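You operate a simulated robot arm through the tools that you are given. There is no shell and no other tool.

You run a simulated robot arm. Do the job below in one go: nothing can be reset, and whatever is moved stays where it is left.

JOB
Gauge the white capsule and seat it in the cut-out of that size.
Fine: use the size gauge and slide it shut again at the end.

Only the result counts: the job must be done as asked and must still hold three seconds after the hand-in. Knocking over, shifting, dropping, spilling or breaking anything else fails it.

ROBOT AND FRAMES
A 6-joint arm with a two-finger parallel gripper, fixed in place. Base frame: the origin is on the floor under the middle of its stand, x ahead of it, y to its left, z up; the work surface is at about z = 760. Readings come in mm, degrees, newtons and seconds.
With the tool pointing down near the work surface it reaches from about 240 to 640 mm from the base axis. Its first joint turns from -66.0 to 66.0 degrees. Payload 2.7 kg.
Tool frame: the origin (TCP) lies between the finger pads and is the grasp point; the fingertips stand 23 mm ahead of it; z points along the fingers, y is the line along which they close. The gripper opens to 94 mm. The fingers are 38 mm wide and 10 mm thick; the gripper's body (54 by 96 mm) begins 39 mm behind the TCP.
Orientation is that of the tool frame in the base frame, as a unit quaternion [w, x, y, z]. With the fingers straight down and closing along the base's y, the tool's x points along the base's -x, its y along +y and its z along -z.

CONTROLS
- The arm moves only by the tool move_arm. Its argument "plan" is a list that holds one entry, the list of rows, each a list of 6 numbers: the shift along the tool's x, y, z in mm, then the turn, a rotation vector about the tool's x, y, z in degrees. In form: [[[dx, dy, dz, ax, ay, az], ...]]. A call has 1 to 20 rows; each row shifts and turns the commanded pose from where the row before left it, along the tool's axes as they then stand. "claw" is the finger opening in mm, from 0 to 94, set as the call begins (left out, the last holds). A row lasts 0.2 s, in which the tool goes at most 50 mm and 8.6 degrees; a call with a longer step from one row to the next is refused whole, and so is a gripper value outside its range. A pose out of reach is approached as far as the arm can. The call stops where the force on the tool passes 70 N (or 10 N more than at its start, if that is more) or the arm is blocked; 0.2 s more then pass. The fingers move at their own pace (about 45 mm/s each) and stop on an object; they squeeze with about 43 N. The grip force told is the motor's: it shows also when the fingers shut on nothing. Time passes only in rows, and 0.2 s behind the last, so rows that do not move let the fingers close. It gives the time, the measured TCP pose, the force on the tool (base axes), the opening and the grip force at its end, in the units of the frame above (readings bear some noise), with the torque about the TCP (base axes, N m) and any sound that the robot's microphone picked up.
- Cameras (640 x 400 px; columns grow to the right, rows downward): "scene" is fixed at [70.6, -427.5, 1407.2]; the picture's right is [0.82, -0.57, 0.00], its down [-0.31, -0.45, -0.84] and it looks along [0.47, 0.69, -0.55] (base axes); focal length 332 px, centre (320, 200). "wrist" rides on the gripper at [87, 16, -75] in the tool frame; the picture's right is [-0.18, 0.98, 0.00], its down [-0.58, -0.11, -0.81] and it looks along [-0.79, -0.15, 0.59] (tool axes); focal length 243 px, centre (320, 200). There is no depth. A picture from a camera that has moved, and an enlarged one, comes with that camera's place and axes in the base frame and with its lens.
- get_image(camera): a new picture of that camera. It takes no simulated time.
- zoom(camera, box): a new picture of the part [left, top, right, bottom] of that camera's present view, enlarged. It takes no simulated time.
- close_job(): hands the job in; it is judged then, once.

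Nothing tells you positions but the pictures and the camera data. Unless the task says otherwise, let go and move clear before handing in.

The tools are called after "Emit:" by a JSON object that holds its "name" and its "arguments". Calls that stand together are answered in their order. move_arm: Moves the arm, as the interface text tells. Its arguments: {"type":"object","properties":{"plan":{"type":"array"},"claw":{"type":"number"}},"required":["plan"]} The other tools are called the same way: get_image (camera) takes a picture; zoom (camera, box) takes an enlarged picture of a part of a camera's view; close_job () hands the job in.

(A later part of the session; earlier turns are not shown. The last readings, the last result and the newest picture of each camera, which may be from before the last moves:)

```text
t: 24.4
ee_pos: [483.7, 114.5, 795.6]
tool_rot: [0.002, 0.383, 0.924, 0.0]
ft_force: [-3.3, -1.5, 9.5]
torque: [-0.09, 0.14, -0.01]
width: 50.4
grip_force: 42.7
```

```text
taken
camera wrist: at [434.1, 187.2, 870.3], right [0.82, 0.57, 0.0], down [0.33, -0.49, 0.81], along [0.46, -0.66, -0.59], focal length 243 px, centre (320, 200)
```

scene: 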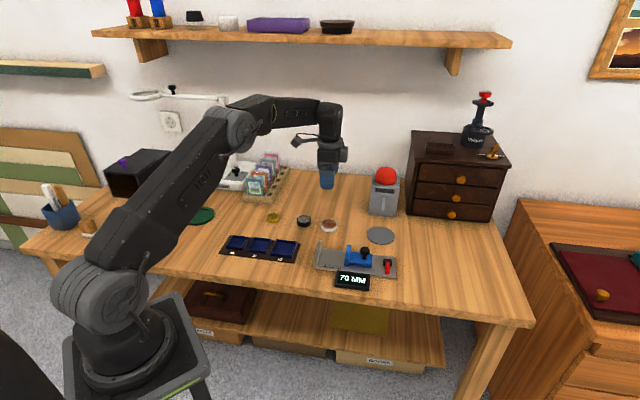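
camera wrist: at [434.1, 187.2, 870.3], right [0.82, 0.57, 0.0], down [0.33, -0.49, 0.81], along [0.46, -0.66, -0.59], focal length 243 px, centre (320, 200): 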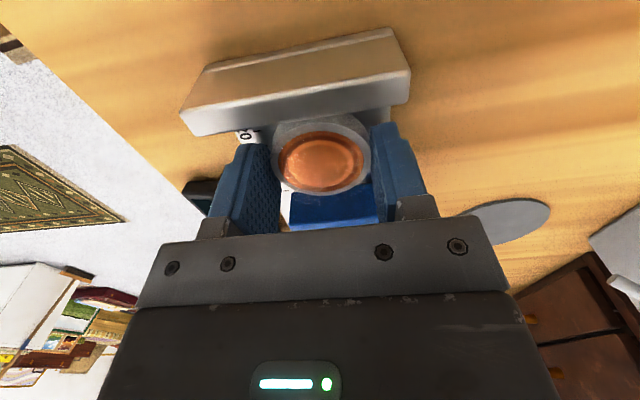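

The capsule is resting on the plate at 9.5 N contact. I'll open the fingers and rise straight up.

Emit:
{"name": "move_arm", "arguments": {"plan": [[[0, 0, -0.3, 0, 0, 0], [0, 0, 0, 0, 0, 0], [0, 0, 0, 0, 0, 0], [0, 0, -8, 0, 0, 0], [0, 0, -20, 0, 0, 0], [0, 0, -30, 0, 0, 0], [0, 0, -40, 0, 0, 0], [0, 0, -40, 0, 0, 0], [0, 0, 0, 0, 0, 0]]], "claw": 64}}

Emit:
{"name": "get_image", "arguments": {"camera": "wrist"}}

Emit:
{"name": "zoom", "arguments": {"camera": "scene", "box": [315, 225, 375, 285]}}

```text
t: 26.4
ee_pos: [483.4, 113.2, 934.1]
tool_rot: [0.0, 0.382, 0.924, 0.001]
ft_force: [-0.4, 0.1, -0.3]
torque: [0.01, 0.03, -0.01]
width: 63.9
grip_force: 0.0
```

```text
taken
camera wrist: at [433.1, 186.1, 1009.0], right [0.82, 0.57, 0.0], down [0.33, -0.49, 0.81], along [0.46, -0.66, -0.59], focal length 243 px, centre (320, 200)
```

wrist: 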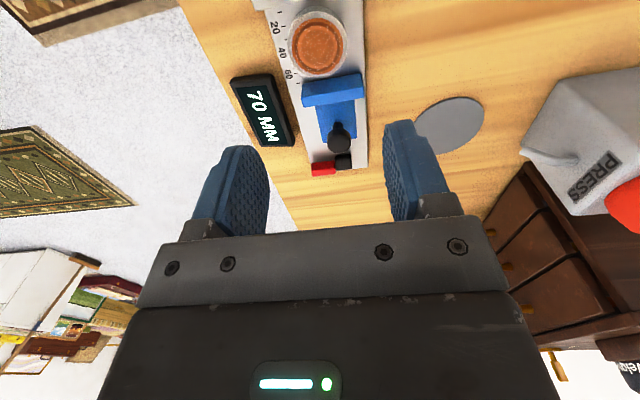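

```text
6.67 times, centred on (345, 255) of scene
camera zoom: at [70.6, -427.5, 1407.2], right [0.82, -0.57, 0.0], down [-0.31, -0.45, -0.84], along [0.47, 0.69, -0.55], focal length 2213 px, centre (153, -167)
```

zoom: 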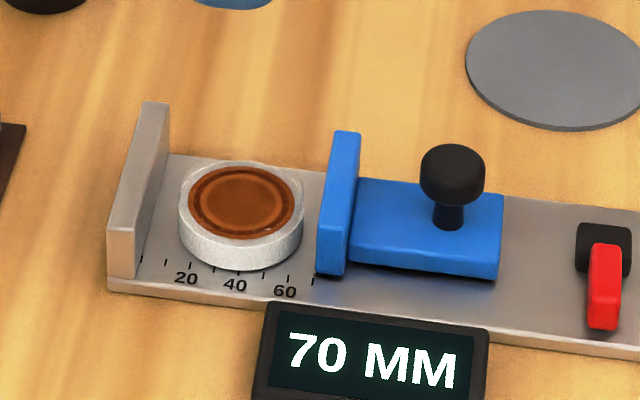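

The capsule sits cleanly between the jaws. I'll turn back to the slide orientation and go above the knob to close the jaw on it.

Emit:
{"name": "move_arm", "arguments": {"plan": [[[0, 0, 0, 0, 0, -7.5], [0, 0, 0, 0, 0, -7.5], [0, 0, 0, 0, 0, -7.5], [0, 0, 0, 0, 0, -7.5], [0, 0, 0, 0, 0, -7.5], [0, 0, 0, 0, 0, -7.5], [0, 0, 0, 0, 0, -7.5], [0, 0, 0, 0, 0, -7.5], [0, 0, 0, 0, 0, -7.5], [0, 0, 0, 0, 0, -7.5], [0, 0, 0, 0, 0, -7.5], [0, 0, 0, 0, 0, -7.5], [-0.97, -28.5, 0, 0, 0, 0], [-0.97, -28.5, 0, 0, 0, 0], [-0.97, -28.5, 0, 0, 0, 0], [0, 0, 28, 0, 0, 0], [0, 0, 28, 0, 0, 0], [0, 0, 28, 0, 0, 0], [0, 0, 0, 0, 0, 0]]], "claw": 42}}

Emit:
{"name": "get_image", "arguments": {"camera": "wrist"}}

Emit:
{"name": "zoom", "arguments": {"camera": "scene", "box": [310, 200, 410, 290]}}

```text
t: 30.4
ee_pos: [547.5, 55.7, 849.3]
tool_rot: [0.001, -0.383, 0.924, 0.0]
ft_force: [-0.3, -0.1, -0.1]
torque: [0.02, -0.02, -0.01]
width: 41.8
grip_force: 0.2
```

```text
taken
camera wrist: at [474.1, 6.4, 924.0], right [-0.57, 0.82, 0.0], down [0.49, 0.33, 0.81], along [0.67, 0.46, -0.59], focal length 243 px, centre (320, 200)
```

wrist: 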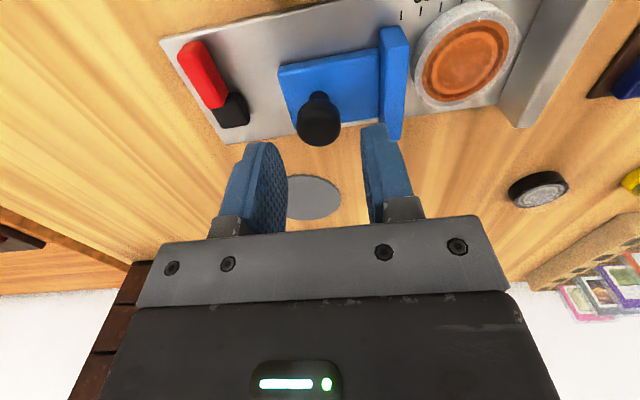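

```text
4.44 times, centred on (360, 245) of scene
camera zoom: at [70.6, -427.5, 1407.2], right [0.82, -0.57, 0.0], down [-0.31, -0.45, -0.84], along [0.47, 0.69, -0.55], focal length 1475 px, centre (142, 0)
```

zoom: 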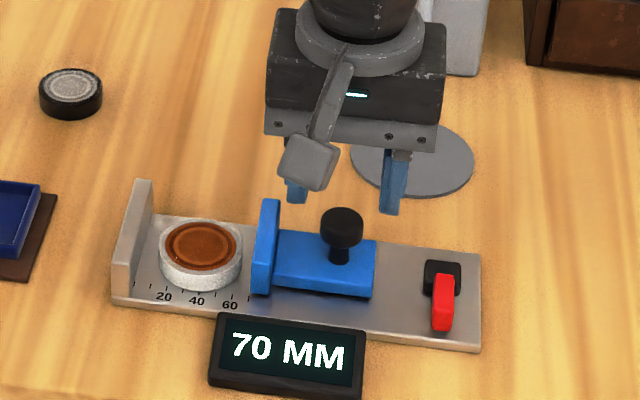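

The knob is centred between the fingers again. I'll lower around it and start sliding toward the capsule gently.

Emit:
{"name": "move_arm", "arguments": {"plan": [[[0, 0, 16, 0, 0, 0], [0, 0, 16, 0, 0, 0], [0, 0, 11, 0, 0, 0], [0, 0, 0, 0, 0, 0]]]}}

Emit:
{"name": "move_arm", "arguments": {"plan": [[[0, 4, 0, 0, 0, 0], [0, 4, 0, 0, 0, 0], [0, 4, 0, 0, 0, 0], [0, 0, 0, 0, 0, 0]]]}}

Emit:
{"name": "zoom", "arguments": {"camera": "scene", "box": [310, 200, 410, 290]}}

```text
t: 31.4
ee_pos: [545.5, 55.4, 806.3]
tool_rot: [0.002, -0.383, 0.924, -0.001]
ft_force: [0.1, -0.5, 0.3]
torque: [0.02, -0.04, -0.01]
width: 42.2
grip_force: 0.1
```

```text
t: 32.4
ee_pos: [537.0, 63.5, 807.8]
tool_rot: [0.001, -0.384, 0.924, 0.0]
ft_force: [0.4, -0.8, -0.1]
torque: [-0.03, 0.02, -0.01]
width: 41.8
grip_force: 0.1
```

```text
4.44 times, centred on (360, 245) of scene
camera zoom: at [70.6, -427.5, 1407.2], right [0.82, -0.57, 0.0], down [-0.31, -0.45, -0.84], along [0.47, 0.69, -0.55], focal length 1475 px, centre (142, 0)
```

zoom: 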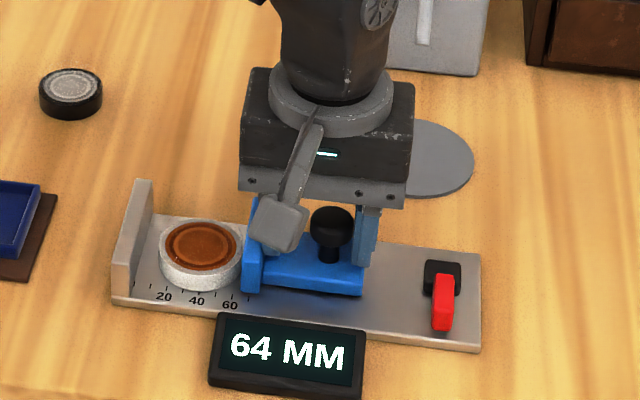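

The reading is down to 64 MM. I'll continue slowly by 8 mm and check.

Emit:
{"name": "move_arm", "arguments": {"plan": [[[0, 2, 0, 0, 0, 0], [0, 2, 0, 0, 0, 0], [0, 2, 0, 0, 0, 0], [0, 2, 0, 0, 0, 0], [0, 0, 0, 0, 0, 0]]]}}

Emit:
{"name": "zoom", "arguments": {"camera": "scene", "box": [310, 200, 410, 290]}}

```text
t: 33.6
ee_pos: [532.0, 70.7, 808.4]
tool_rot: [0.001, -0.384, 0.923, 0.001]
ft_force: [0.3, 0.2, -0.8]
torque: [-0.03, -0.05, -0.03]
width: 41.7
grip_force: 0.1
```

```text
4.44 times, centred on (360, 245) of scene
camera zoom: at [70.6, -427.5, 1407.2], right [0.82, -0.57, 0.0], down [-0.31, -0.45, -0.84], along [0.47, 0.69, -0.55], focal length 1475 px, centre (142, 0)
```

zoom: 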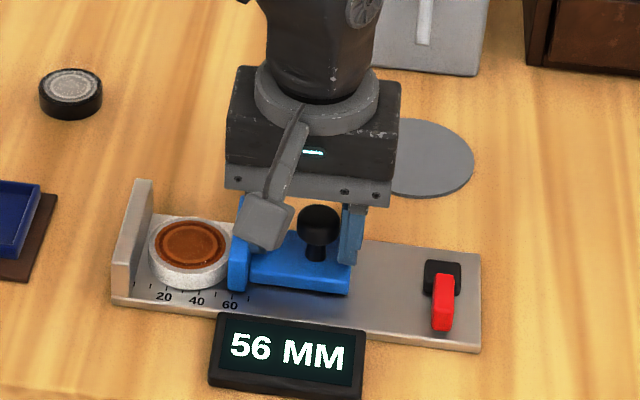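

Emit:
{"name": "move_arm", "arguments": {"plan": [[[0, 1, 0, 0, 0, 0], [0, 1, 0, 0, 0, 0], [0, 1, 0, 0, 0, 0], [0, 0, 0, 0, 0, 0]]]}}

Emit:
{"name": "zoom", "arguments": {"camera": "scene", "box": [310, 200, 410, 290]}}

```text
t: 34.6
ee_pos: [530.2, 72.0, 807.1]
tool_rot: [0.001, -0.383, 0.924, 0.0]
ft_force: [1.1, -1.6, 0.6]
torque: [-0.02, -0.04, -0.02]
width: 41.2
grip_force: 0.0
```

```text
4.44 times, centred on (360, 245) of scene
camera zoom: at [70.6, -427.5, 1407.2], right [0.82, -0.57, 0.0], down [-0.31, -0.45, -0.84], along [0.47, 0.69, -0.55], focal length 1475 px, centre (142, 0)
```

zoom: 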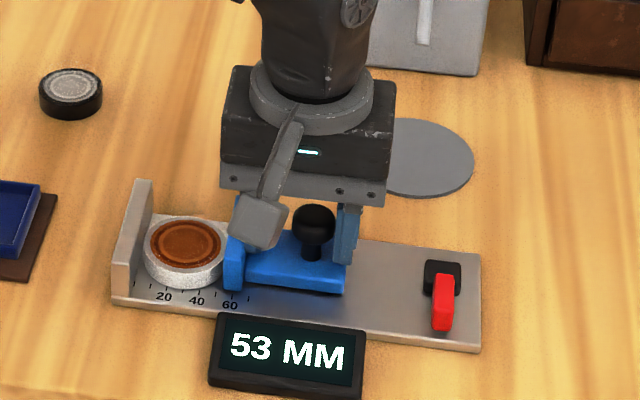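

The display reads 53 MM and the capsule is being pushed toward the fixed jaw. I'll go 1 mm at a time from here.

Emit:
{"name": "move_arm", "arguments": {"plan": [[[0, 1, 0, 0, 0, 0], [0, 0, 0, 0, 0, 0]]]}}

Emit:
{"name": "zoom", "arguments": {"camera": "scene", "box": [310, 200, 410, 290]}}

```text
t: 35.2
ee_pos: [529.1, 73.0, 805.7]
tool_rot: [0.0, -0.384, 0.924, 0.0]
ft_force: [-1.0, -1.0, 1.0]
torque: [-0.01, 0.01, 0.01]
width: 41.7
grip_force: 0.1
```

```text
4.44 times, centred on (360, 245) of scene
camera zoom: at [70.6, -427.5, 1407.2], right [0.82, -0.57, 0.0], down [-0.31, -0.45, -0.84], along [0.47, 0.69, -0.55], focal length 1475 px, centre (142, 0)
```

zoom: 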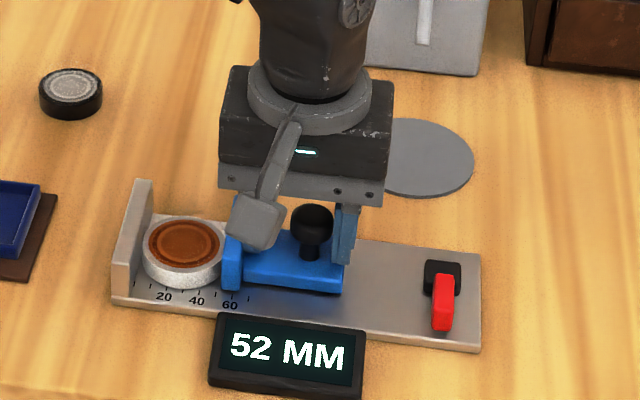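

The reading is 52 MM but there's no clear contact force yet. I'll push another half to one millimetre to see if it stops here.

Emit:
{"name": "move_arm", "arguments": {"plan": [[[0, 0.5, 0, 0, 0, 0], [0, 0, 0, 0, 0, 0]]]}}

Emit:
{"name": "move_arm", "arguments": {"plan": [[[0, 0.5, 0, 0, 0, 0], [0, 0, 0, 0, 0, 0]]]}}

Emit:
{"name": "zoom", "arguments": {"camera": "scene", "box": [310, 200, 410, 290]}}

```text
t: 35.8
ee_pos: [528.0, 74.4, 806.4]
tool_rot: [0.0, -0.383, 0.924, 0.001]
ft_force: [-0.2, -0.5, -1.0]
torque: [-0.03, 0.0, -0.01]
width: 41.5
grip_force: 0.1
```

```text
t: 36.4
ee_pos: [529.4, 73.8, 806.8]
tool_rot: [0.001, -0.384, 0.924, -0.001]
ft_force: [3.5, -2.0, -2.5]
torque: [-0.04, 0.01, -0.04]
width: 41.4
grip_force: 0.1
```

```text
4.44 times, centred on (360, 245) of scene
camera zoom: at [70.7, -427.5, 1407.2], right [0.82, -0.57, 0.0], down [-0.31, -0.45, -0.84], along [0.47, 0.69, -0.55], focal length 1475 px, centre (142, 0)
```

zoom: 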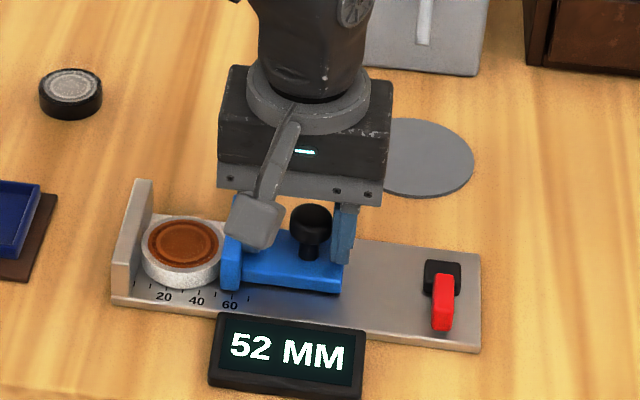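

A reaction of about 4 N is building along the slide. One more half millimetre should confirm the capsule is clamped at 52.

Emit:
{"name": "move_arm", "arguments": {"plan": [[[0, 0.6, 0, 0, 0, 0], [0, 0, 0, 0, 0, 0]]]}}

Emit:
{"name": "zoom", "arguments": {"camera": "scene", "box": [315, 235, 375, 290]}}

```text
t: 37.0
ee_pos: [529.0, 73.1, 808.2]
tool_rot: [0.002, -0.384, 0.923, 0.0]
ft_force: [6.8, -5.0, -1.5]
torque: [-0.02, -0.04, -0.04]
width: 41.7
grip_force: 0.0
```

```text
7.27 times, centred on (345, 262) of scene
camera zoom: at [70.8, -427.6, 1407.2], right [0.82, -0.57, 0.0], down [-0.31, -0.45, -0.84], along [0.47, 0.69, -0.55], focal length 2414 px, centre (138, -254)
```

zoom: 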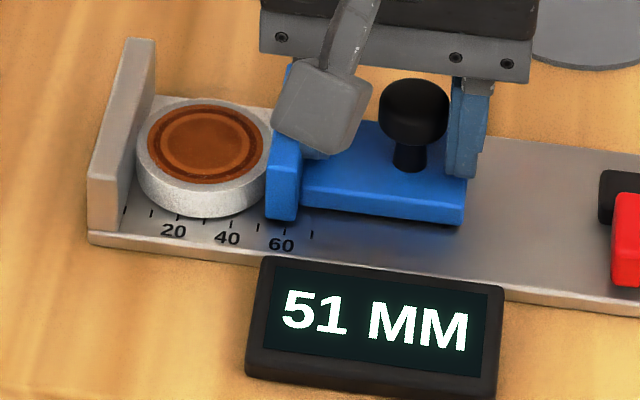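

The capsule is clamped at 51–52 mm (52 under light touch), so it belongs in the 52 cut-out. I'll open the slider again to free it.

Emit:
{"name": "move_arm", "arguments": {"plan": [[[0, -2, 0, 0, 0, 0], [0, -4, 0, 0, 0, 0], [0, -5, 0, 0, 0, 0], [0, -5, 0, 0, 0, 0], [0, -5, 0, 0, 0, 0], [0, -4, 0, 0, 0, 0], [0, -3, 0, 0, 0, 0], [0, -2, 0, 0, 0, 0], [0, -1.5, 0, 0, 0, 0], [0, -0.5, 0, 0, 0, 0], [0, 0, 0, 0, 0, 0], [0, 0, 0, 0, 0, 0]]]}}

Emit:
{"name": "zoom", "arguments": {"camera": "scene", "box": [310, 200, 410, 290]}}

Emit:
{"name": "get_image", "arguments": {"camera": "wrist"}}

```text
t: 39.6
ee_pos: [552.5, 51.5, 807.1]
tool_rot: [0.001, -0.383, 0.924, 0.0]
ft_force: [-0.7, 0.3, 0.2]
torque: [-0.02, 0.01, 0.0]
width: 42.3
grip_force: 0.1
```

```text
4.44 times, centred on (360, 245) of scene
camera zoom: at [70.6, -427.5, 1407.2], right [0.82, -0.57, 0.0], down [-0.31, -0.45, -0.84], along [0.47, 0.69, -0.55], focal length 1475 px, centre (142, 0)
```

zoom: 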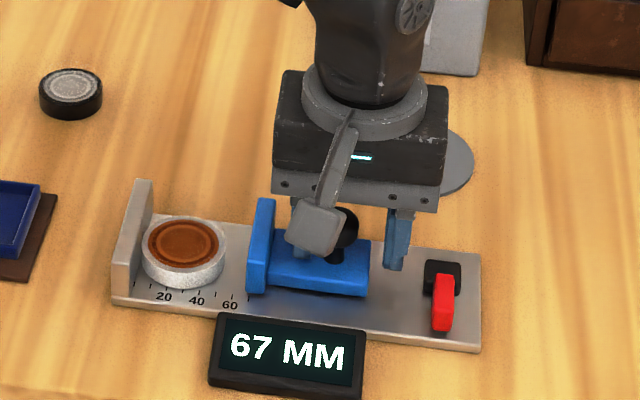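

```text
taken
camera wrist: at [478.4, 2.2, 881.3], right [-0.57, 0.82, 0.0], down [0.49, 0.33, 0.81], along [0.67, 0.46, -0.59], focal length 243 px, centre (320, 200)
```

wrist: 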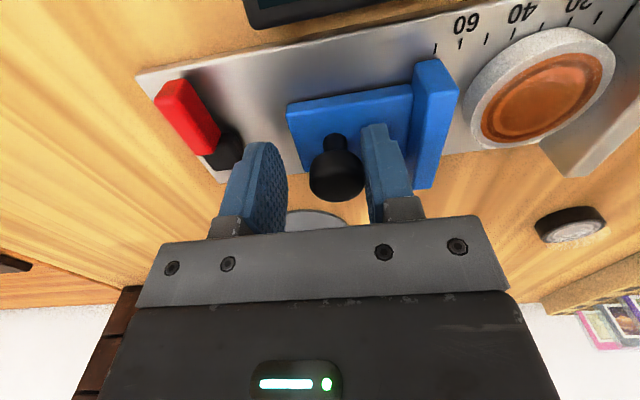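

The slider is back at 67 MM and the capsule is free, resting against the fixed jaw. I'll unhook from the knob, rise, turn, and move above the capsule.

Emit:
{"name": "move_arm", "arguments": {"plan": [[[0, 4, 0, 0, 0, 0], [0, 0, -15, 0, 0, 0], [0, 0, -35, 0, 0, 0], [0, 0, -40, 0, 0, 0], [0, 0, -38, 0, 0, 0], [0, 0, 0, 0, 0, 7.5], [0, 0, 0, 0, 0, 7.5], [0, 0, 0, 0, 0, 7.5], [0, 0, 0, 0, 0, 7.5], [0, 0, 0, 0, 0, 7.5], [0, 0, 0, 0, 0, 7.5], [0, 0, 0, 0, 0, 7.5], [0, 0, 0, 0, 0, 7.5], [0, 0, 0, 0, 0, 7.5], [0, 0, 0, 0, 0, 7.5], [0, 0, 0, 0, 0, 7.5], [0, 0, 0, 0, 0, 7.5], [32.1, -1.07, 0, 0, 0, 0], [32.1, -1.07, 0, 0, 0, 0], [32.1, -1.07, 0, 0, 0, 0]]]}}

Emit:
{"name": "move_arm", "arguments": {"plan": [[[0, 0, 0, 0, 0, 0], [0, 0, 0, 0, 0, 0]]], "claw": 66}}

Emit:
{"name": "get_image", "arguments": {"camera": "wrist"}}

Emit:
{"name": "zoom", "arguments": {"camera": "wrist", "box": [250, 0, 390, 80]}}

Emit:
{"name": "zoom", "arguments": {"camera": "scene", "box": [310, 210, 390, 290]}}

```text
t: 43.8
ee_pos: [478.3, 119.8, 935.6]
tool_rot: [0.0, 0.383, 0.924, 0.001]
ft_force: [0.4, -0.4, 0.5]
torque: [-0.01, -0.03, -0.07]
width: 42.2
grip_force: 0.0
```

```text
t: 44.4
ee_pos: [476.5, 120.7, 934.7]
tool_rot: [0.0, 0.382, 0.924, 0.001]
ft_force: [-0.4, 0.4, -0.2]
torque: [0.02, 0.03, 0.0]
width: 66.0
grip_force: 0.1
```

```text
taken
camera wrist: at [427.9, 193.6, 1009.2], right [0.82, 0.57, 0.0], down [0.33, -0.49, 0.81], along [0.46, -0.66, -0.59], focal length 243 px, centre (320, 200)
```

wrist: 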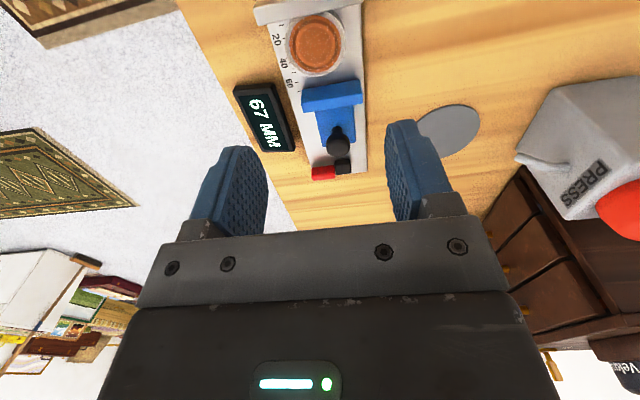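

```text
4.57 times, centred on (320, 40) of wrist
camera zoom: at [427.9, 193.6, 1009.2], right [0.82, 0.57, 0.0], down [0.33, -0.49, 0.81], along [0.46, -0.66, -0.59], focal length 1109 px, centre (320, 931)
```

zoom: 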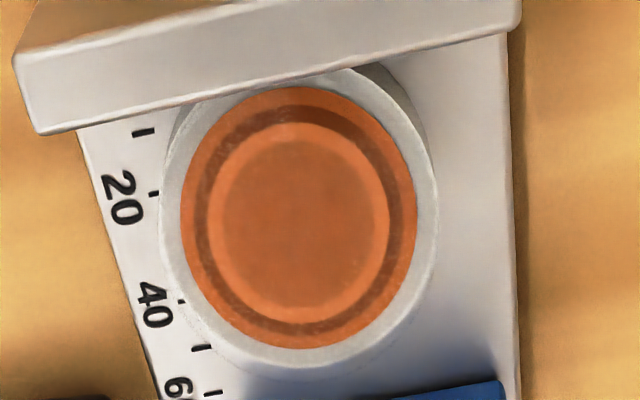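

```text
5.00 times, centred on (350, 250) of scene
camera zoom: at [70.6, -427.5, 1407.2], right [0.82, -0.57, 0.0], down [-0.31, -0.45, -0.84], along [0.47, 0.69, -0.55], focal length 1660 px, centre (170, -50)
```

zoom: 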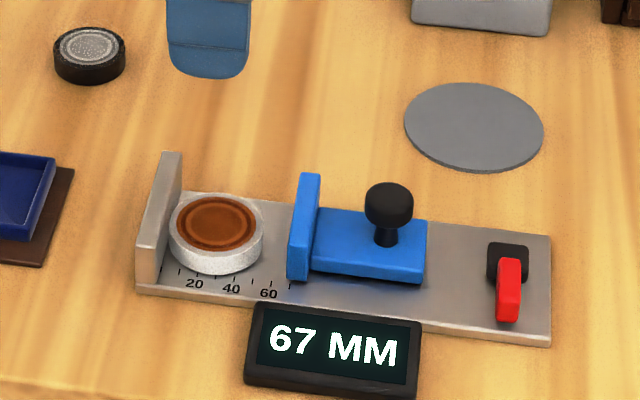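

The capsule is about (1.7, -3.5) mm off the TCP. I'll centre over it and come down to an intermediate height to check.

Emit:
{"name": "move_arm", "arguments": {"plan": [[[1.5, -3.0, 20, 0, 0, 0], [0, 0, 30, 0, 0, 0], [0, 0, 30, 0, 0, 0], [0, 0, 24, 0, 0, 0], [0, 0, 0, 0, 0, 0], [0, 0, 0, 0, 0, 0]]]}}

Emit:
{"name": "get_image", "arguments": {"camera": "wrist"}}

Emit:
{"name": "zoom", "arguments": {"camera": "wrist", "box": [180, 60, 460, 235]}}

Emit:
{"name": "zoom", "arguments": {"camera": "scene", "box": [310, 210, 390, 290]}}

```text
t: 45.8
ee_pos: [473.1, 120.0, 830.2]
tool_rot: [0.0, 0.382, 0.924, 0.001]
ft_force: [0.8, 0.3, -0.3]
torque: [0.01, -0.03, 0.0]
width: 66.1
grip_force: 0.1
```

```text
taken
camera wrist: at [424.3, 192.4, 904.2], right [0.82, 0.57, 0.0], down [0.33, -0.49, 0.81], along [0.46, -0.66, -0.59], focal length 243 px, centre (320, 200)
```

wrist: 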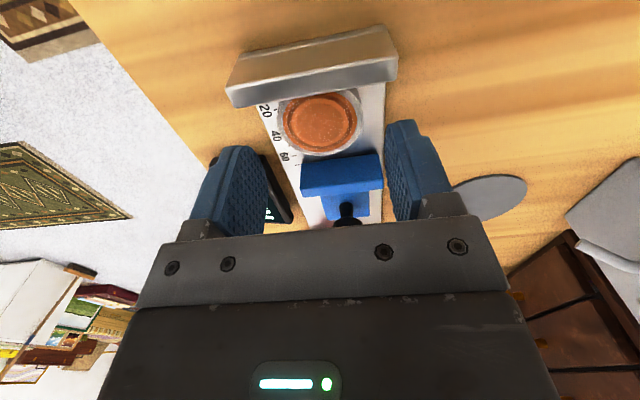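

```text
2.29 times, centred on (320, 148) of wrist
camera zoom: at [424.3, 192.4, 904.2], right [0.82, 0.57, 0.0], down [0.33, -0.49, 0.81], along [0.46, -0.66, -0.59], focal length 555 px, centre (320, 320)
```

zoom: 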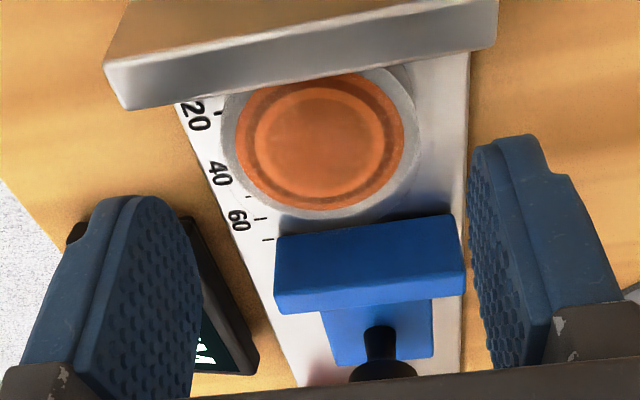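

```text
5.00 times, centred on (350, 250) of scene
camera zoom: at [70.6, -427.5, 1407.2], right [0.82, -0.57, 0.0], down [-0.31, -0.45, -0.84], along [0.47, 0.69, -0.55], focal length 1660 px, centre (170, -50)
```

zoom: 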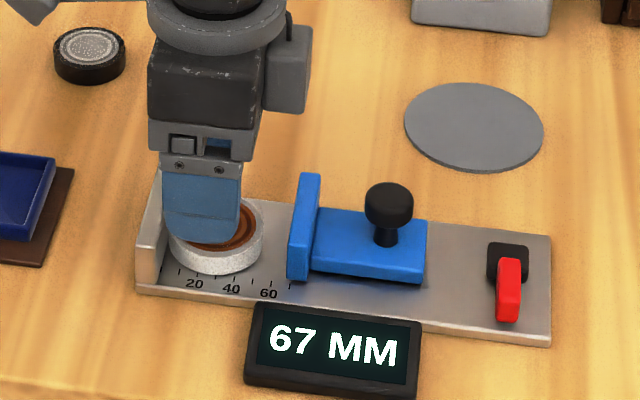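

Both fingers are evenly spaced about the capsule and clear of the jaws. I'll lower to a shallow grasp that leaves the capsule's lower part free for the cut-out, then close.

Emit:
{"name": "move_arm", "arguments": {"plan": [[[-1.0, 0, 12, 0, 0, 0], [0, 0, 12, 0, 0, 0], [0, 0, 7, 0, 0, 0], [0, 0, 0, 0, 0, 0]]]}}

Emit:
{"name": "get_image", "arguments": {"camera": "wrist"}}

Emit:
{"name": "zoom", "arguments": {"camera": "scene", "box": [315, 220, 375, 270]}}

```text
t: 46.8
ee_pos: [475.1, 119.1, 798.7]
tool_rot: [0.001, 0.382, 0.924, 0.0]
ft_force: [0.4, -0.2, -0.7]
torque: [0.0, -0.03, 0.0]
width: 66.2
grip_force: 0.1
```

```text
taken
camera wrist: at [425.1, 191.9, 873.6], right [0.82, 0.57, 0.0], down [0.33, -0.49, 0.81], along [0.46, -0.66, -0.59], focal length 243 px, centre (320, 200)
```

wrist: 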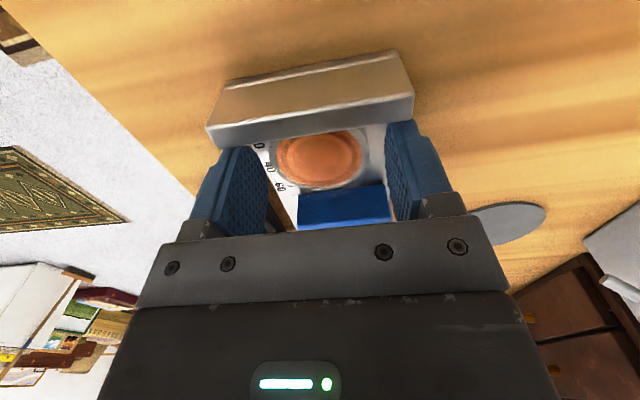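

```text
8.00 times, centred on (345, 245) of scene
camera zoom: at [70.6, -427.5, 1407.2], right [0.82, -0.57, 0.0], down [-0.31, -0.45, -0.84], along [0.47, 0.69, -0.55], focal length 2656 px, centre (120, -160)
```

zoom: 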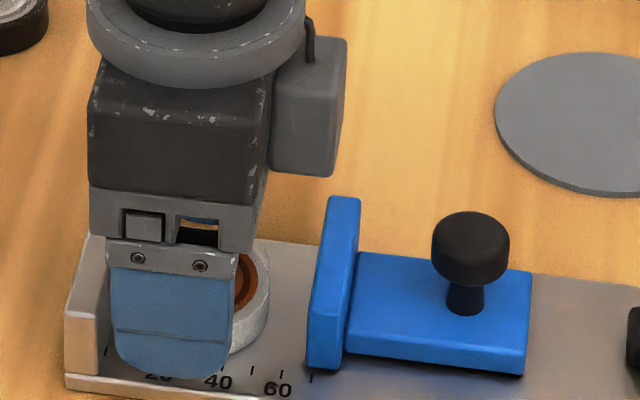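

The fingertips are about 7.7 mm above the plate with roughly 5 mm of grip on the capsule. I'll close the fingers.

Emit:
{"name": "move_arm", "arguments": {"plan": [[[0, 0, 0.4, 0, 0, 0], [0, 0, 0, 0, 0, 0], [0, 0, 0, 0, 0, 0], [0, 0, 0, 0, 0, 0]]], "claw": 46}}

Emit:
{"name": "get_image", "arguments": {"camera": "wrist"}}

```text
t: 47.8
ee_pos: [475.3, 118.1, 799.3]
tool_rot: [0.0, 0.381, 0.924, 0.001]
ft_force: [-1.0, -0.5, 2.1]
torque: [0.03, -0.01, -0.01]
width: 50.4
grip_force: 43.4
```

```text
taken
camera wrist: at [425.2, 191.9, 873.6], right [0.82, 0.57, 0.0], down [0.33, -0.49, 0.81], along [0.46, -0.66, -0.59], focal length 243 px, centre (320, 200)
```

wrist: 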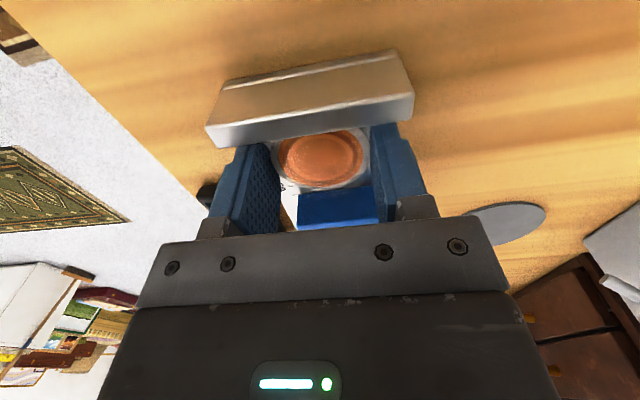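

The grip is firm at 50.4 mm, so I'll lift straight out of the gauge and check the capsule is level.

Emit:
{"name": "move_arm", "arguments": {"plan": [[[0, 0, -5, 0, 0, 0], [0, 0, -12, 0, 0, 0], [0, 0, -20, 0, 0, 0], [0, 0, -20, 0, 0, 0], [0, 0, -13, 0, 0, 0], [0, 0, 0, 0, 0, 0]]]}}

Emit:
{"name": "get_image", "arguments": {"camera": "wrist"}}

Emit:
{"name": "zoom", "arguments": {"camera": "scene", "box": [310, 200, 390, 290]}}

```text
t: 49.2
ee_pos: [474.2, 117.1, 870.0]
tool_rot: [0.0, 0.382, 0.924, 0.001]
ft_force: [0.3, -0.2, 0.0]
torque: [-0.03, 0.0, -0.02]
width: 50.5
grip_force: 42.5
```

```text
taken
camera wrist: at [424.8, 191.1, 943.4], right [0.82, 0.57, 0.0], down [0.33, -0.49, 0.81], along [0.46, -0.66, -0.59], focal length 243 px, centre (320, 200)
```

wrist: 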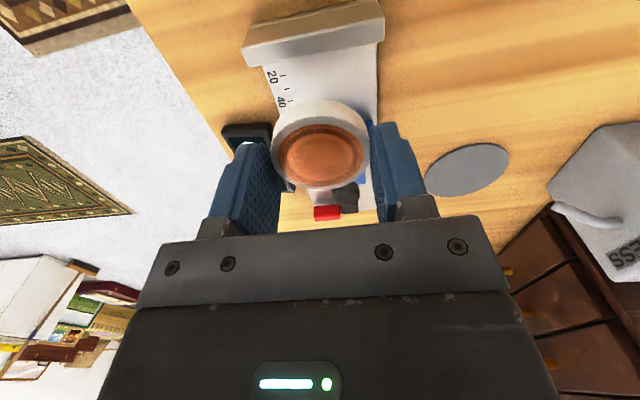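

```text
4.44 times, centred on (350, 245) of scene
camera zoom: at [70.6, -427.5, 1407.2], right [0.82, -0.57, 0.0], down [-0.31, -0.45, -0.84], along [0.47, 0.69, -0.55], focal length 1475 px, centre (187, 0)
```

zoom: 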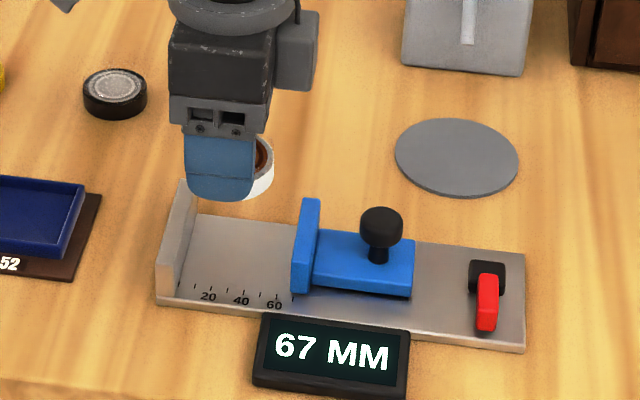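

The capsule is held level and the gauge is untouched at 67 MM. I'll carry it over the 52 cut-out near (393, 224), staying high so the wrist camera sees the cut-out below.

Emit:
{"name": "move_arm", "arguments": {"plan": [[[26.5, 3.4, -13.2, 0, 0, 0], [26.5, 3.4, -13.2, 0, 0, 0], [26.5, 3.4, -13.2, 0, 0, 0], [26.5, 3.4, -13.2, 0, 0, 0], [26.5, 3.4, -13.2, 0, 0, 0], [0, 0, 0, 0, 0, 0], [0, 0, 0, 0, 0, 0]]]}}

Emit:
{"name": "get_image", "arguments": {"camera": "wrist"}}

Emit:
{"name": "zoom", "arguments": {"camera": "wrist", "box": [240, 0, 400, 100]}}

Emit:
{"name": "zoom", "arguments": {"camera": "scene", "box": [220, 170, 340, 270]}}

```text
t: 50.8
ee_pos: [392.7, 223.1, 933.8]
tool_rot: [0.0, 0.382, 0.924, 0.001]
ft_force: [-0.2, -0.4, -0.3]
torque: [-0.01, 0.02, -0.03]
width: 50.5
grip_force: 43.2
```

```text
taken
camera wrist: at [342.8, 296.2, 1009.7], right [0.82, 0.57, 0.0], down [0.33, -0.49, 0.81], along [0.46, -0.66, -0.59], focal length 243 px, centre (320, 200)
```

wrist: 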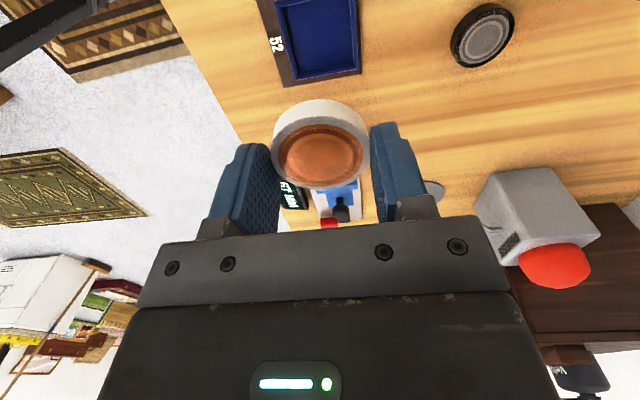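

```text
4.00 times, centred on (320, 50) of wrist
camera zoom: at [342.8, 296.2, 1009.7], right [0.82, 0.57, 0.0], down [0.33, -0.49, 0.81], along [0.46, -0.66, -0.59], focal length 970 px, centre (320, 800)
```

zoom: 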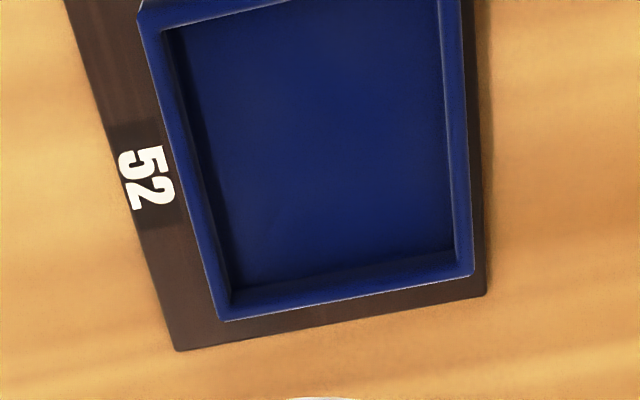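

```text
4.00 times, centred on (280, 220) of scene
camera zoom: at [70.6, -427.5, 1407.2], right [0.82, -0.57, 0.0], down [-0.31, -0.45, -0.84], along [0.47, 0.69, -0.55], focal length 1328 px, centre (480, 120)
```

zoom: 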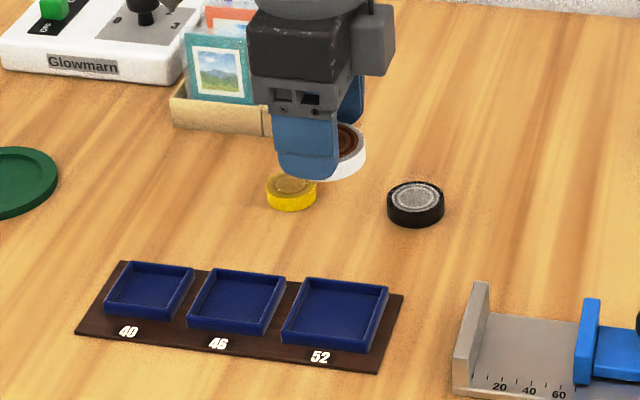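

The cut-out looks to be within about 1.5 mm of the TCP and square to the tool. I'll zoom on the held capsule and the rim to refine both offsets.

Emit:
{"name": "zoom", "arguments": {"camera": "wrist", "box": [260, 90, 380, 200]}}

Emit:
{"name": "zoom", "arguments": {"camera": "wrist", "box": [270, 0, 370, 60]}}

Emit:
{"name": "zoom", "arguments": {"camera": "wrist", "box": [280, 40, 370, 95]}}

```text
3.64 times, centred on (320, 145) of wrist
camera zoom: at [342.8, 296.2, 1009.7], right [0.82, 0.57, 0.0], down [0.33, -0.49, 0.81], along [0.46, -0.66, -0.59], focal length 882 px, centre (320, 400)
```

zoom: 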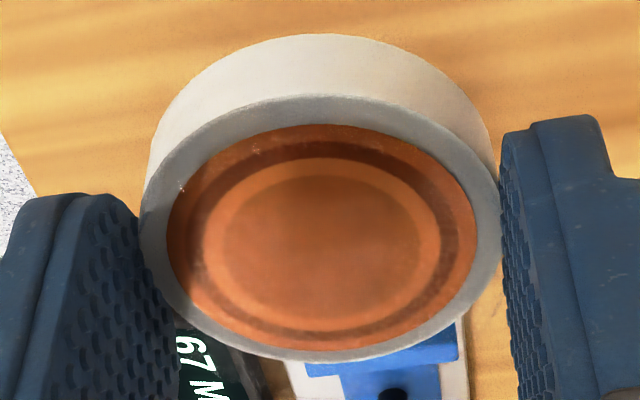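

```text
6.40 times, centred on (320, 30) of wrist
camera zoom: at [342.8, 296.2, 1009.7], right [0.82, 0.57, 0.0], down [0.33, -0.49, 0.81], along [0.46, -0.66, -0.59], focal length 1553 px, centre (320, 1288)
```

zoom: 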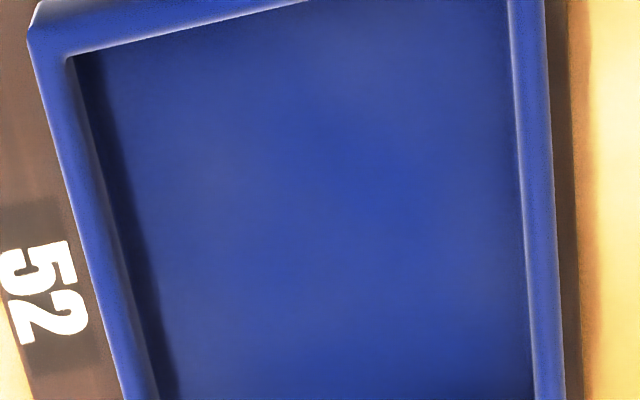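

```text
7.11 times, centred on (325, 68) of wrist
camera zoom: at [342.8, 296.2, 1009.7], right [0.82, 0.57, 0.0], down [0.33, -0.49, 0.81], along [0.46, -0.66, -0.59], focal length 1725 px, centre (284, 1142)
```

zoom: 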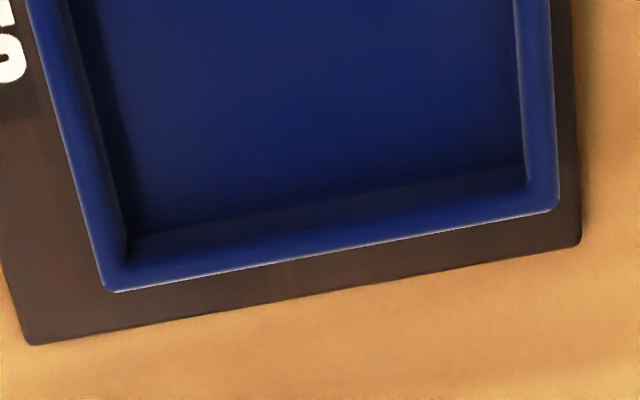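

The cut-out centre is about (1.6, 1.0) mm from the TCP, and the capsule may sit slightly toward tool −x. I'll correct by (2.2, 1.0) and descend to just above the rim to compare directly.

Emit:
{"name": "move_arm", "arguments": {"plan": [[[2.2, 1.0, 20, 0, 0, 0], [0, 0, 35, 0, 0, 0], [0, 0, 35, 0, 0, 0], [0, 0, 20, 0, 0, 0], [0, 0, 12, 0, 0, 0], [0, 0, 0, 0, 0, 0], [0, 0, 0, 0, 0, 0]]]}}

Emit:
{"name": "get_image", "arguments": {"camera": "wrist"}}

Emit:
{"name": "zoom", "arguments": {"camera": "wrist", "box": [220, 60, 420, 200]}}

Emit:
{"name": "zoom", "arguments": {"camera": "scene", "box": [255, 215, 315, 265]}}

```text
t: 52.4
ee_pos: [393.2, 226.3, 811.9]
tool_rot: [0.001, 0.381, 0.925, 0.001]
ft_force: [0.2, 0.4, -0.7]
torque: [-0.01, 0.0, -0.02]
width: 50.5
grip_force: 42.7
```

```text
taken
camera wrist: at [342.6, 299.0, 887.8], right [0.82, 0.57, 0.0], down [0.33, -0.49, 0.81], along [0.46, -0.66, -0.59], focal length 243 px, centre (320, 200)
```

wrist: 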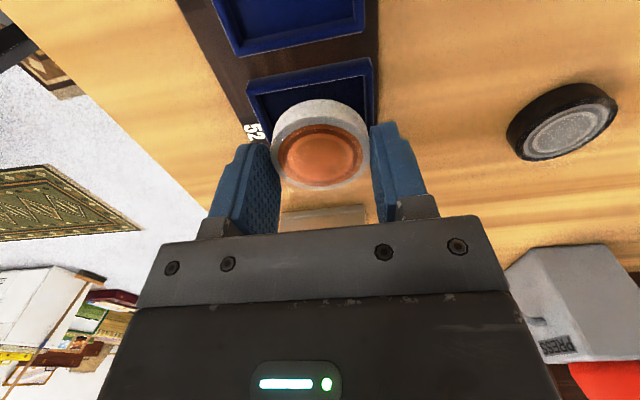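

```text
2.86 times, centred on (320, 130) of wrist
camera zoom: at [342.6, 299.0, 887.8], right [0.82, 0.57, 0.0], down [0.33, -0.49, 0.81], along [0.46, -0.66, -0.59], focal length 693 px, centre (320, 400)
```

zoom: 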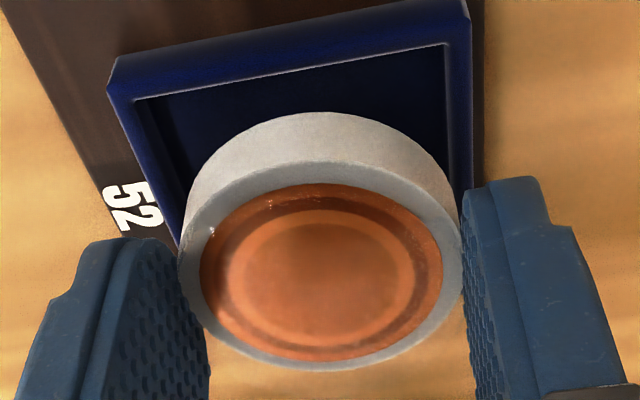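

```text
8.00 times, centred on (285, 240) of scene
camera zoom: at [70.6, -427.5, 1407.2], right [0.82, -0.57, 0.0], down [-0.31, -0.45, -0.84], along [0.47, 0.69, -0.55], focal length 2656 px, centre (600, -120)
```

zoom: 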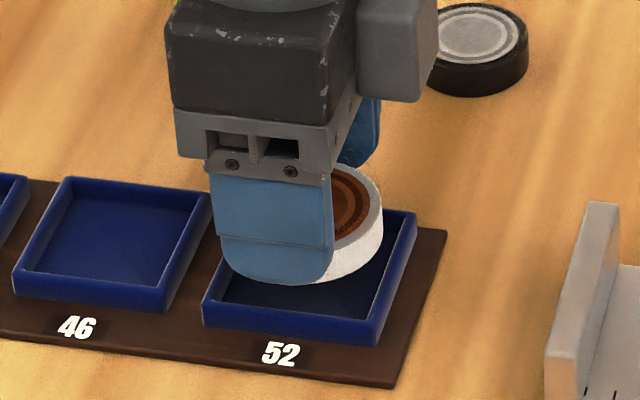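

The capsule is hovering about 10 mm above the rim and nearly aligned. I'll zoom in tightly on both views to measure the remaining offset.

Emit:
{"name": "zoom", "arguments": {"camera": "scene", "box": [278, 232, 310, 260]}}

Emit:
{"name": "zoom", "arguments": {"camera": "wrist", "box": [250, 60, 390, 150]}}

```text
14.29 times, centred on (294, 246) of scene
camera zoom: at [70.6, -427.5, 1407.2], right [0.82, -0.57, 0.0], down [-0.31, -0.45, -0.84], along [0.47, 0.69, -0.55], focal length 4742 px, centre (691, -457)
```

zoom: 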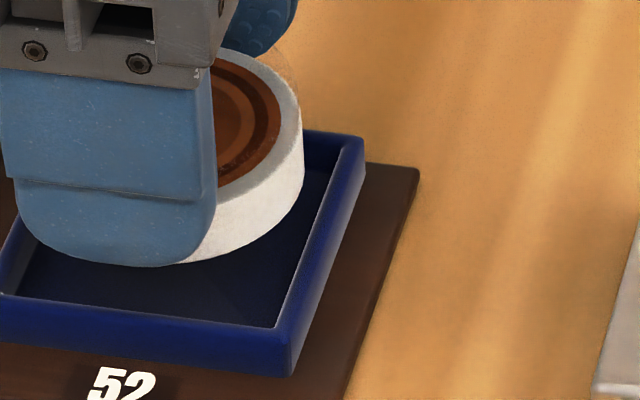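

```text
4.44 times, centred on (320, 105) of wrist
camera zoom: at [342.6, 299.0, 887.8], right [0.82, 0.57, 0.0], down [0.33, -0.49, 0.81], along [0.46, -0.66, -0.59], focal length 1078 px, centre (320, 622)
```

zoom: 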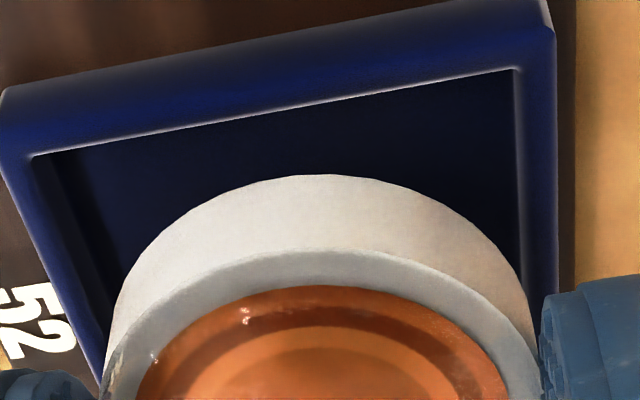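

The two views disagree by about a millimetre because of the remaining height gap. I'll lower to just above the rim, where that parallax shrinks, and measure again.

Emit:
{"name": "move_arm", "arguments": {"plan": [[[0.3, 0, 4, 0, 0, 0], [0, 0, 3, 0, 0, 0], [0, 0, 1.5, 0, 0, 0], [0, 0, 0, 0, 0, 0]]]}}

Emit:
{"name": "get_image", "arguments": {"camera": "wrist"}}

Emit:
{"name": "zoom", "arguments": {"camera": "wrist", "box": [250, 80, 390, 170]}}

Emit:
{"name": "zoom", "arguments": {"camera": "scene", "box": [278, 234, 306, 260]}}

Emit:
{"name": "zoom", "arguments": {"camera": "scene", "box": [265, 232, 290, 257]}}

```text
t: 53.4
ee_pos: [393.4, 226.7, 805.4]
tool_rot: [0.0, 0.382, 0.924, 0.001]
ft_force: [0.2, 0.6, -0.1]
torque: [0.01, 0.0, 0.03]
width: 50.4
grip_force: 43.1
```

```text
taken
camera wrist: at [342.4, 299.5, 879.1], right [0.82, 0.57, 0.0], down [0.33, -0.49, 0.81], along [0.46, -0.66, -0.59], focal length 243 px, centre (320, 200)
```

wrist: 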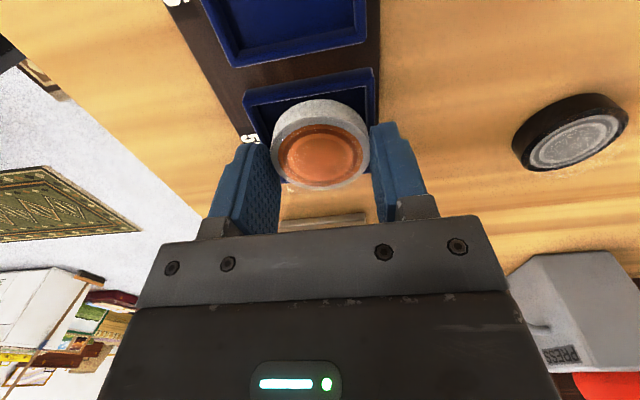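

```text
4.44 times, centred on (320, 125) of wrist
camera zoom: at [342.4, 299.5, 879.1], right [0.82, 0.57, 0.0], down [0.33, -0.49, 0.81], along [0.46, -0.66, -0.59], focal length 1078 px, centre (320, 533)
```

zoom: 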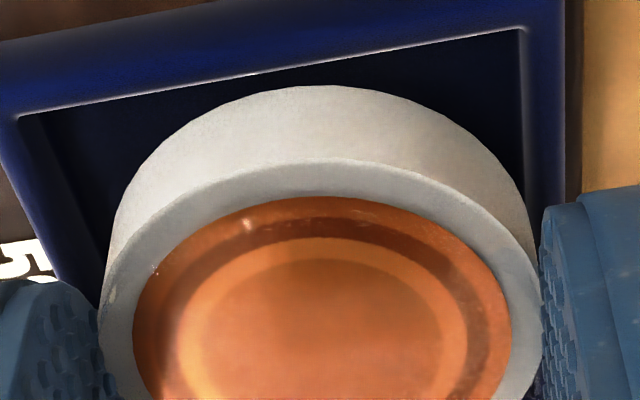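

```text
15.38 times, centred on (292, 247) of scene
camera zoom: at [70.6, -427.5, 1407.2], right [0.82, -0.57, 0.0], down [-0.31, -0.45, -0.84], along [0.47, 0.69, -0.55], focal length 5107 px, centre (751, -523)
```

zoom: 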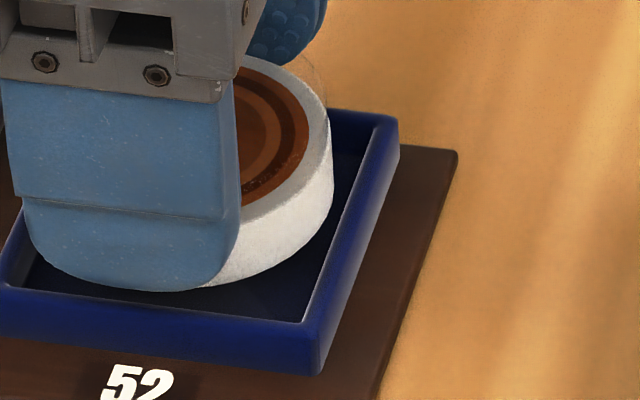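

```text
16.00 times, centred on (278, 244) of scene
camera zoom: at [70.6, -427.5, 1407.2], right [0.82, -0.57, 0.0], down [-0.31, -0.45, -0.84], along [0.47, 0.69, -0.55], focal length 5312 px, centre (1000, -512)
```

zoom: 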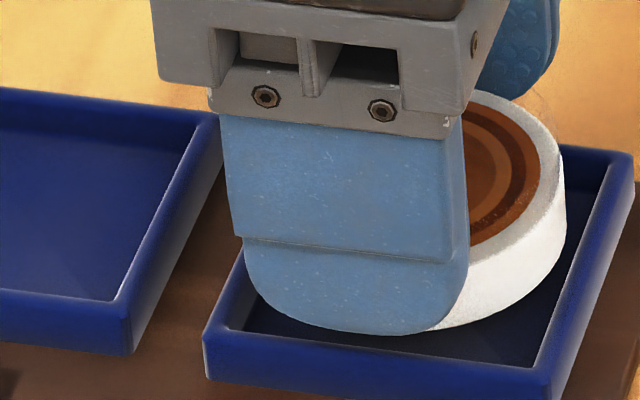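

I need the capsule-to-wall gaps more precisely, so I'm zooming tightly on the near corner regions in both cameras.

Emit:
{"name": "zoom", "arguments": {"camera": "scene", "box": [287, 238, 303, 256]}}

Emit:
{"name": "zoom", "arguments": {"camera": "wrist", "box": [340, 80, 380, 130]}}

Emit:
{"name": "zoom", "arguments": {"camera": "wrist", "box": [240, 90, 300, 150]}}

```text
16.00 times, centred on (295, 247) of scene
camera zoom: at [70.6, -427.5, 1407.2], right [0.82, -0.57, 0.0], down [-0.31, -0.45, -0.84], along [0.47, 0.69, -0.55], focal length 5312 px, centre (720, -552)
```

zoom: 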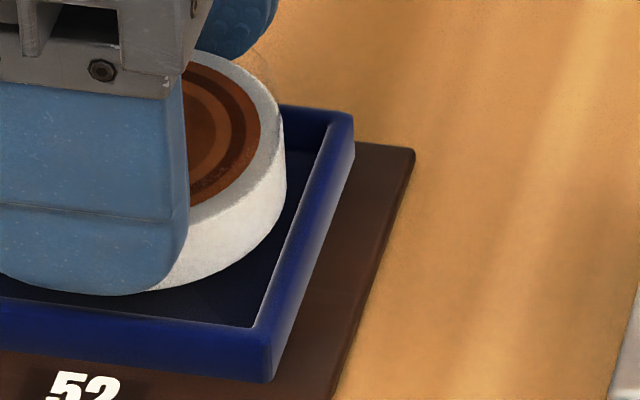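

```text
8.00 times, centred on (360, 105) of wrist
camera zoom: at [342.4, 299.5, 879.1], right [0.82, 0.57, 0.0], down [0.33, -0.49, 0.81], along [0.46, -0.66, -0.59], focal length 1941 px, centre (0, 960)
```

zoom: 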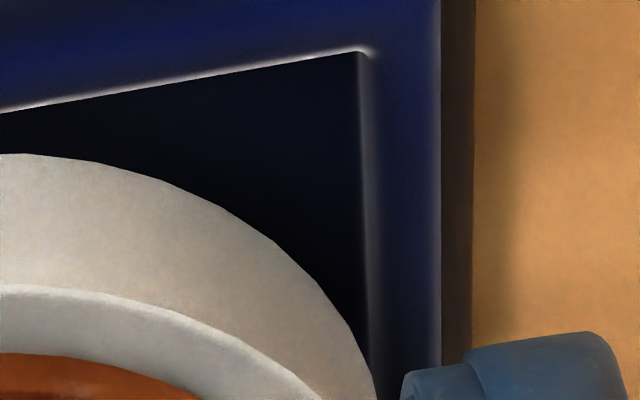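

```text
6.67 times, centred on (270, 120) of wrist
camera zoom: at [342.4, 299.5, 879.1], right [0.82, 0.57, 0.0], down [0.33, -0.49, 0.81], along [0.46, -0.66, -0.59], focal length 1618 px, centre (653, 733)
```

zoom: 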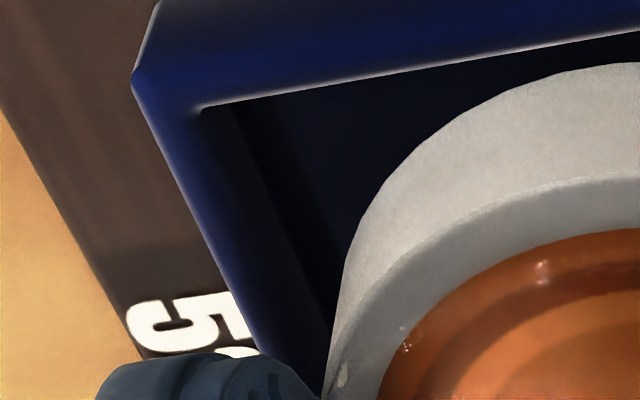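

The wrist view shows the capsule almost touching the right-hand wall line with about 3 mm spare on the left. I'll shift by (-0.2, -1.6) and check the gaps again.

Emit:
{"name": "move_arm", "arguments": {"plan": [[[-0.2, -1.6, 0, 0, 0, 0], [0, 0, 0, 0, 0, 0], [0, 0, 0, 0, 0, 0]]]}}

Emit:
{"name": "zoom", "arguments": {"camera": "wrist", "box": [250, 80, 390, 170]}}

Emit:
{"name": "zoom", "arguments": {"camera": "scene", "box": [275, 234, 305, 260]}}

```text
t: 54.2
ee_pos: [391.2, 225.2, 804.4]
tool_rot: [-0.001, 0.382, 0.924, 0.0]
ft_force: [0.4, 0.7, -0.7]
torque: [0.02, -0.01, 0.0]
width: 50.3
grip_force: 42.9
```

```text
4.44 times, centred on (320, 125) of wrist
camera zoom: at [341.6, 298.1, 879.1], right [0.82, 0.57, 0.0], down [0.33, -0.49, 0.81], along [0.46, -0.66, -0.59], focal length 1078 px, centre (320, 533)
```

zoom: 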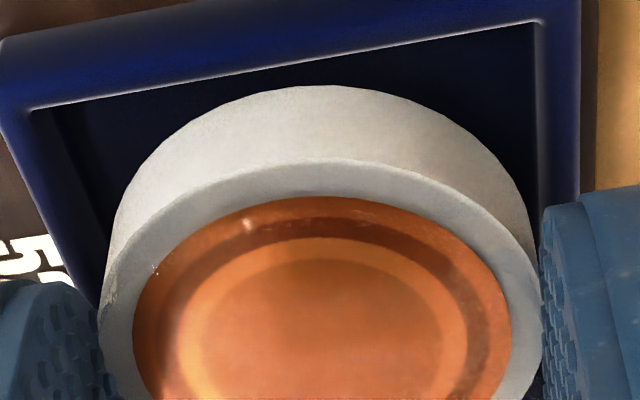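

```text
15.38 times, centred on (290, 247) of scene
camera zoom: at [70.6, -427.5, 1407.2], right [0.82, -0.57, 0.0], down [-0.31, -0.45, -0.84], along [0.47, 0.69, -0.55], focal length 5107 px, centre (782, -523)
```

zoom: 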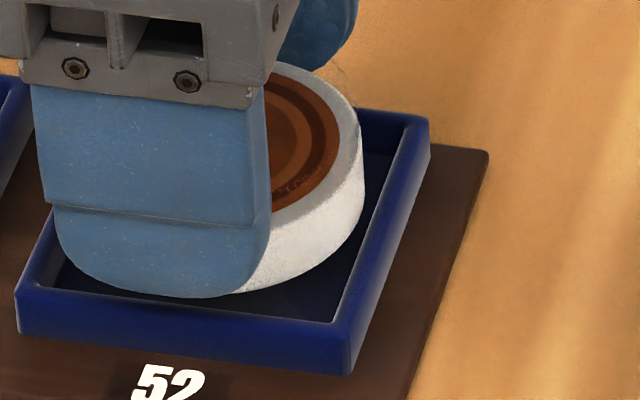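

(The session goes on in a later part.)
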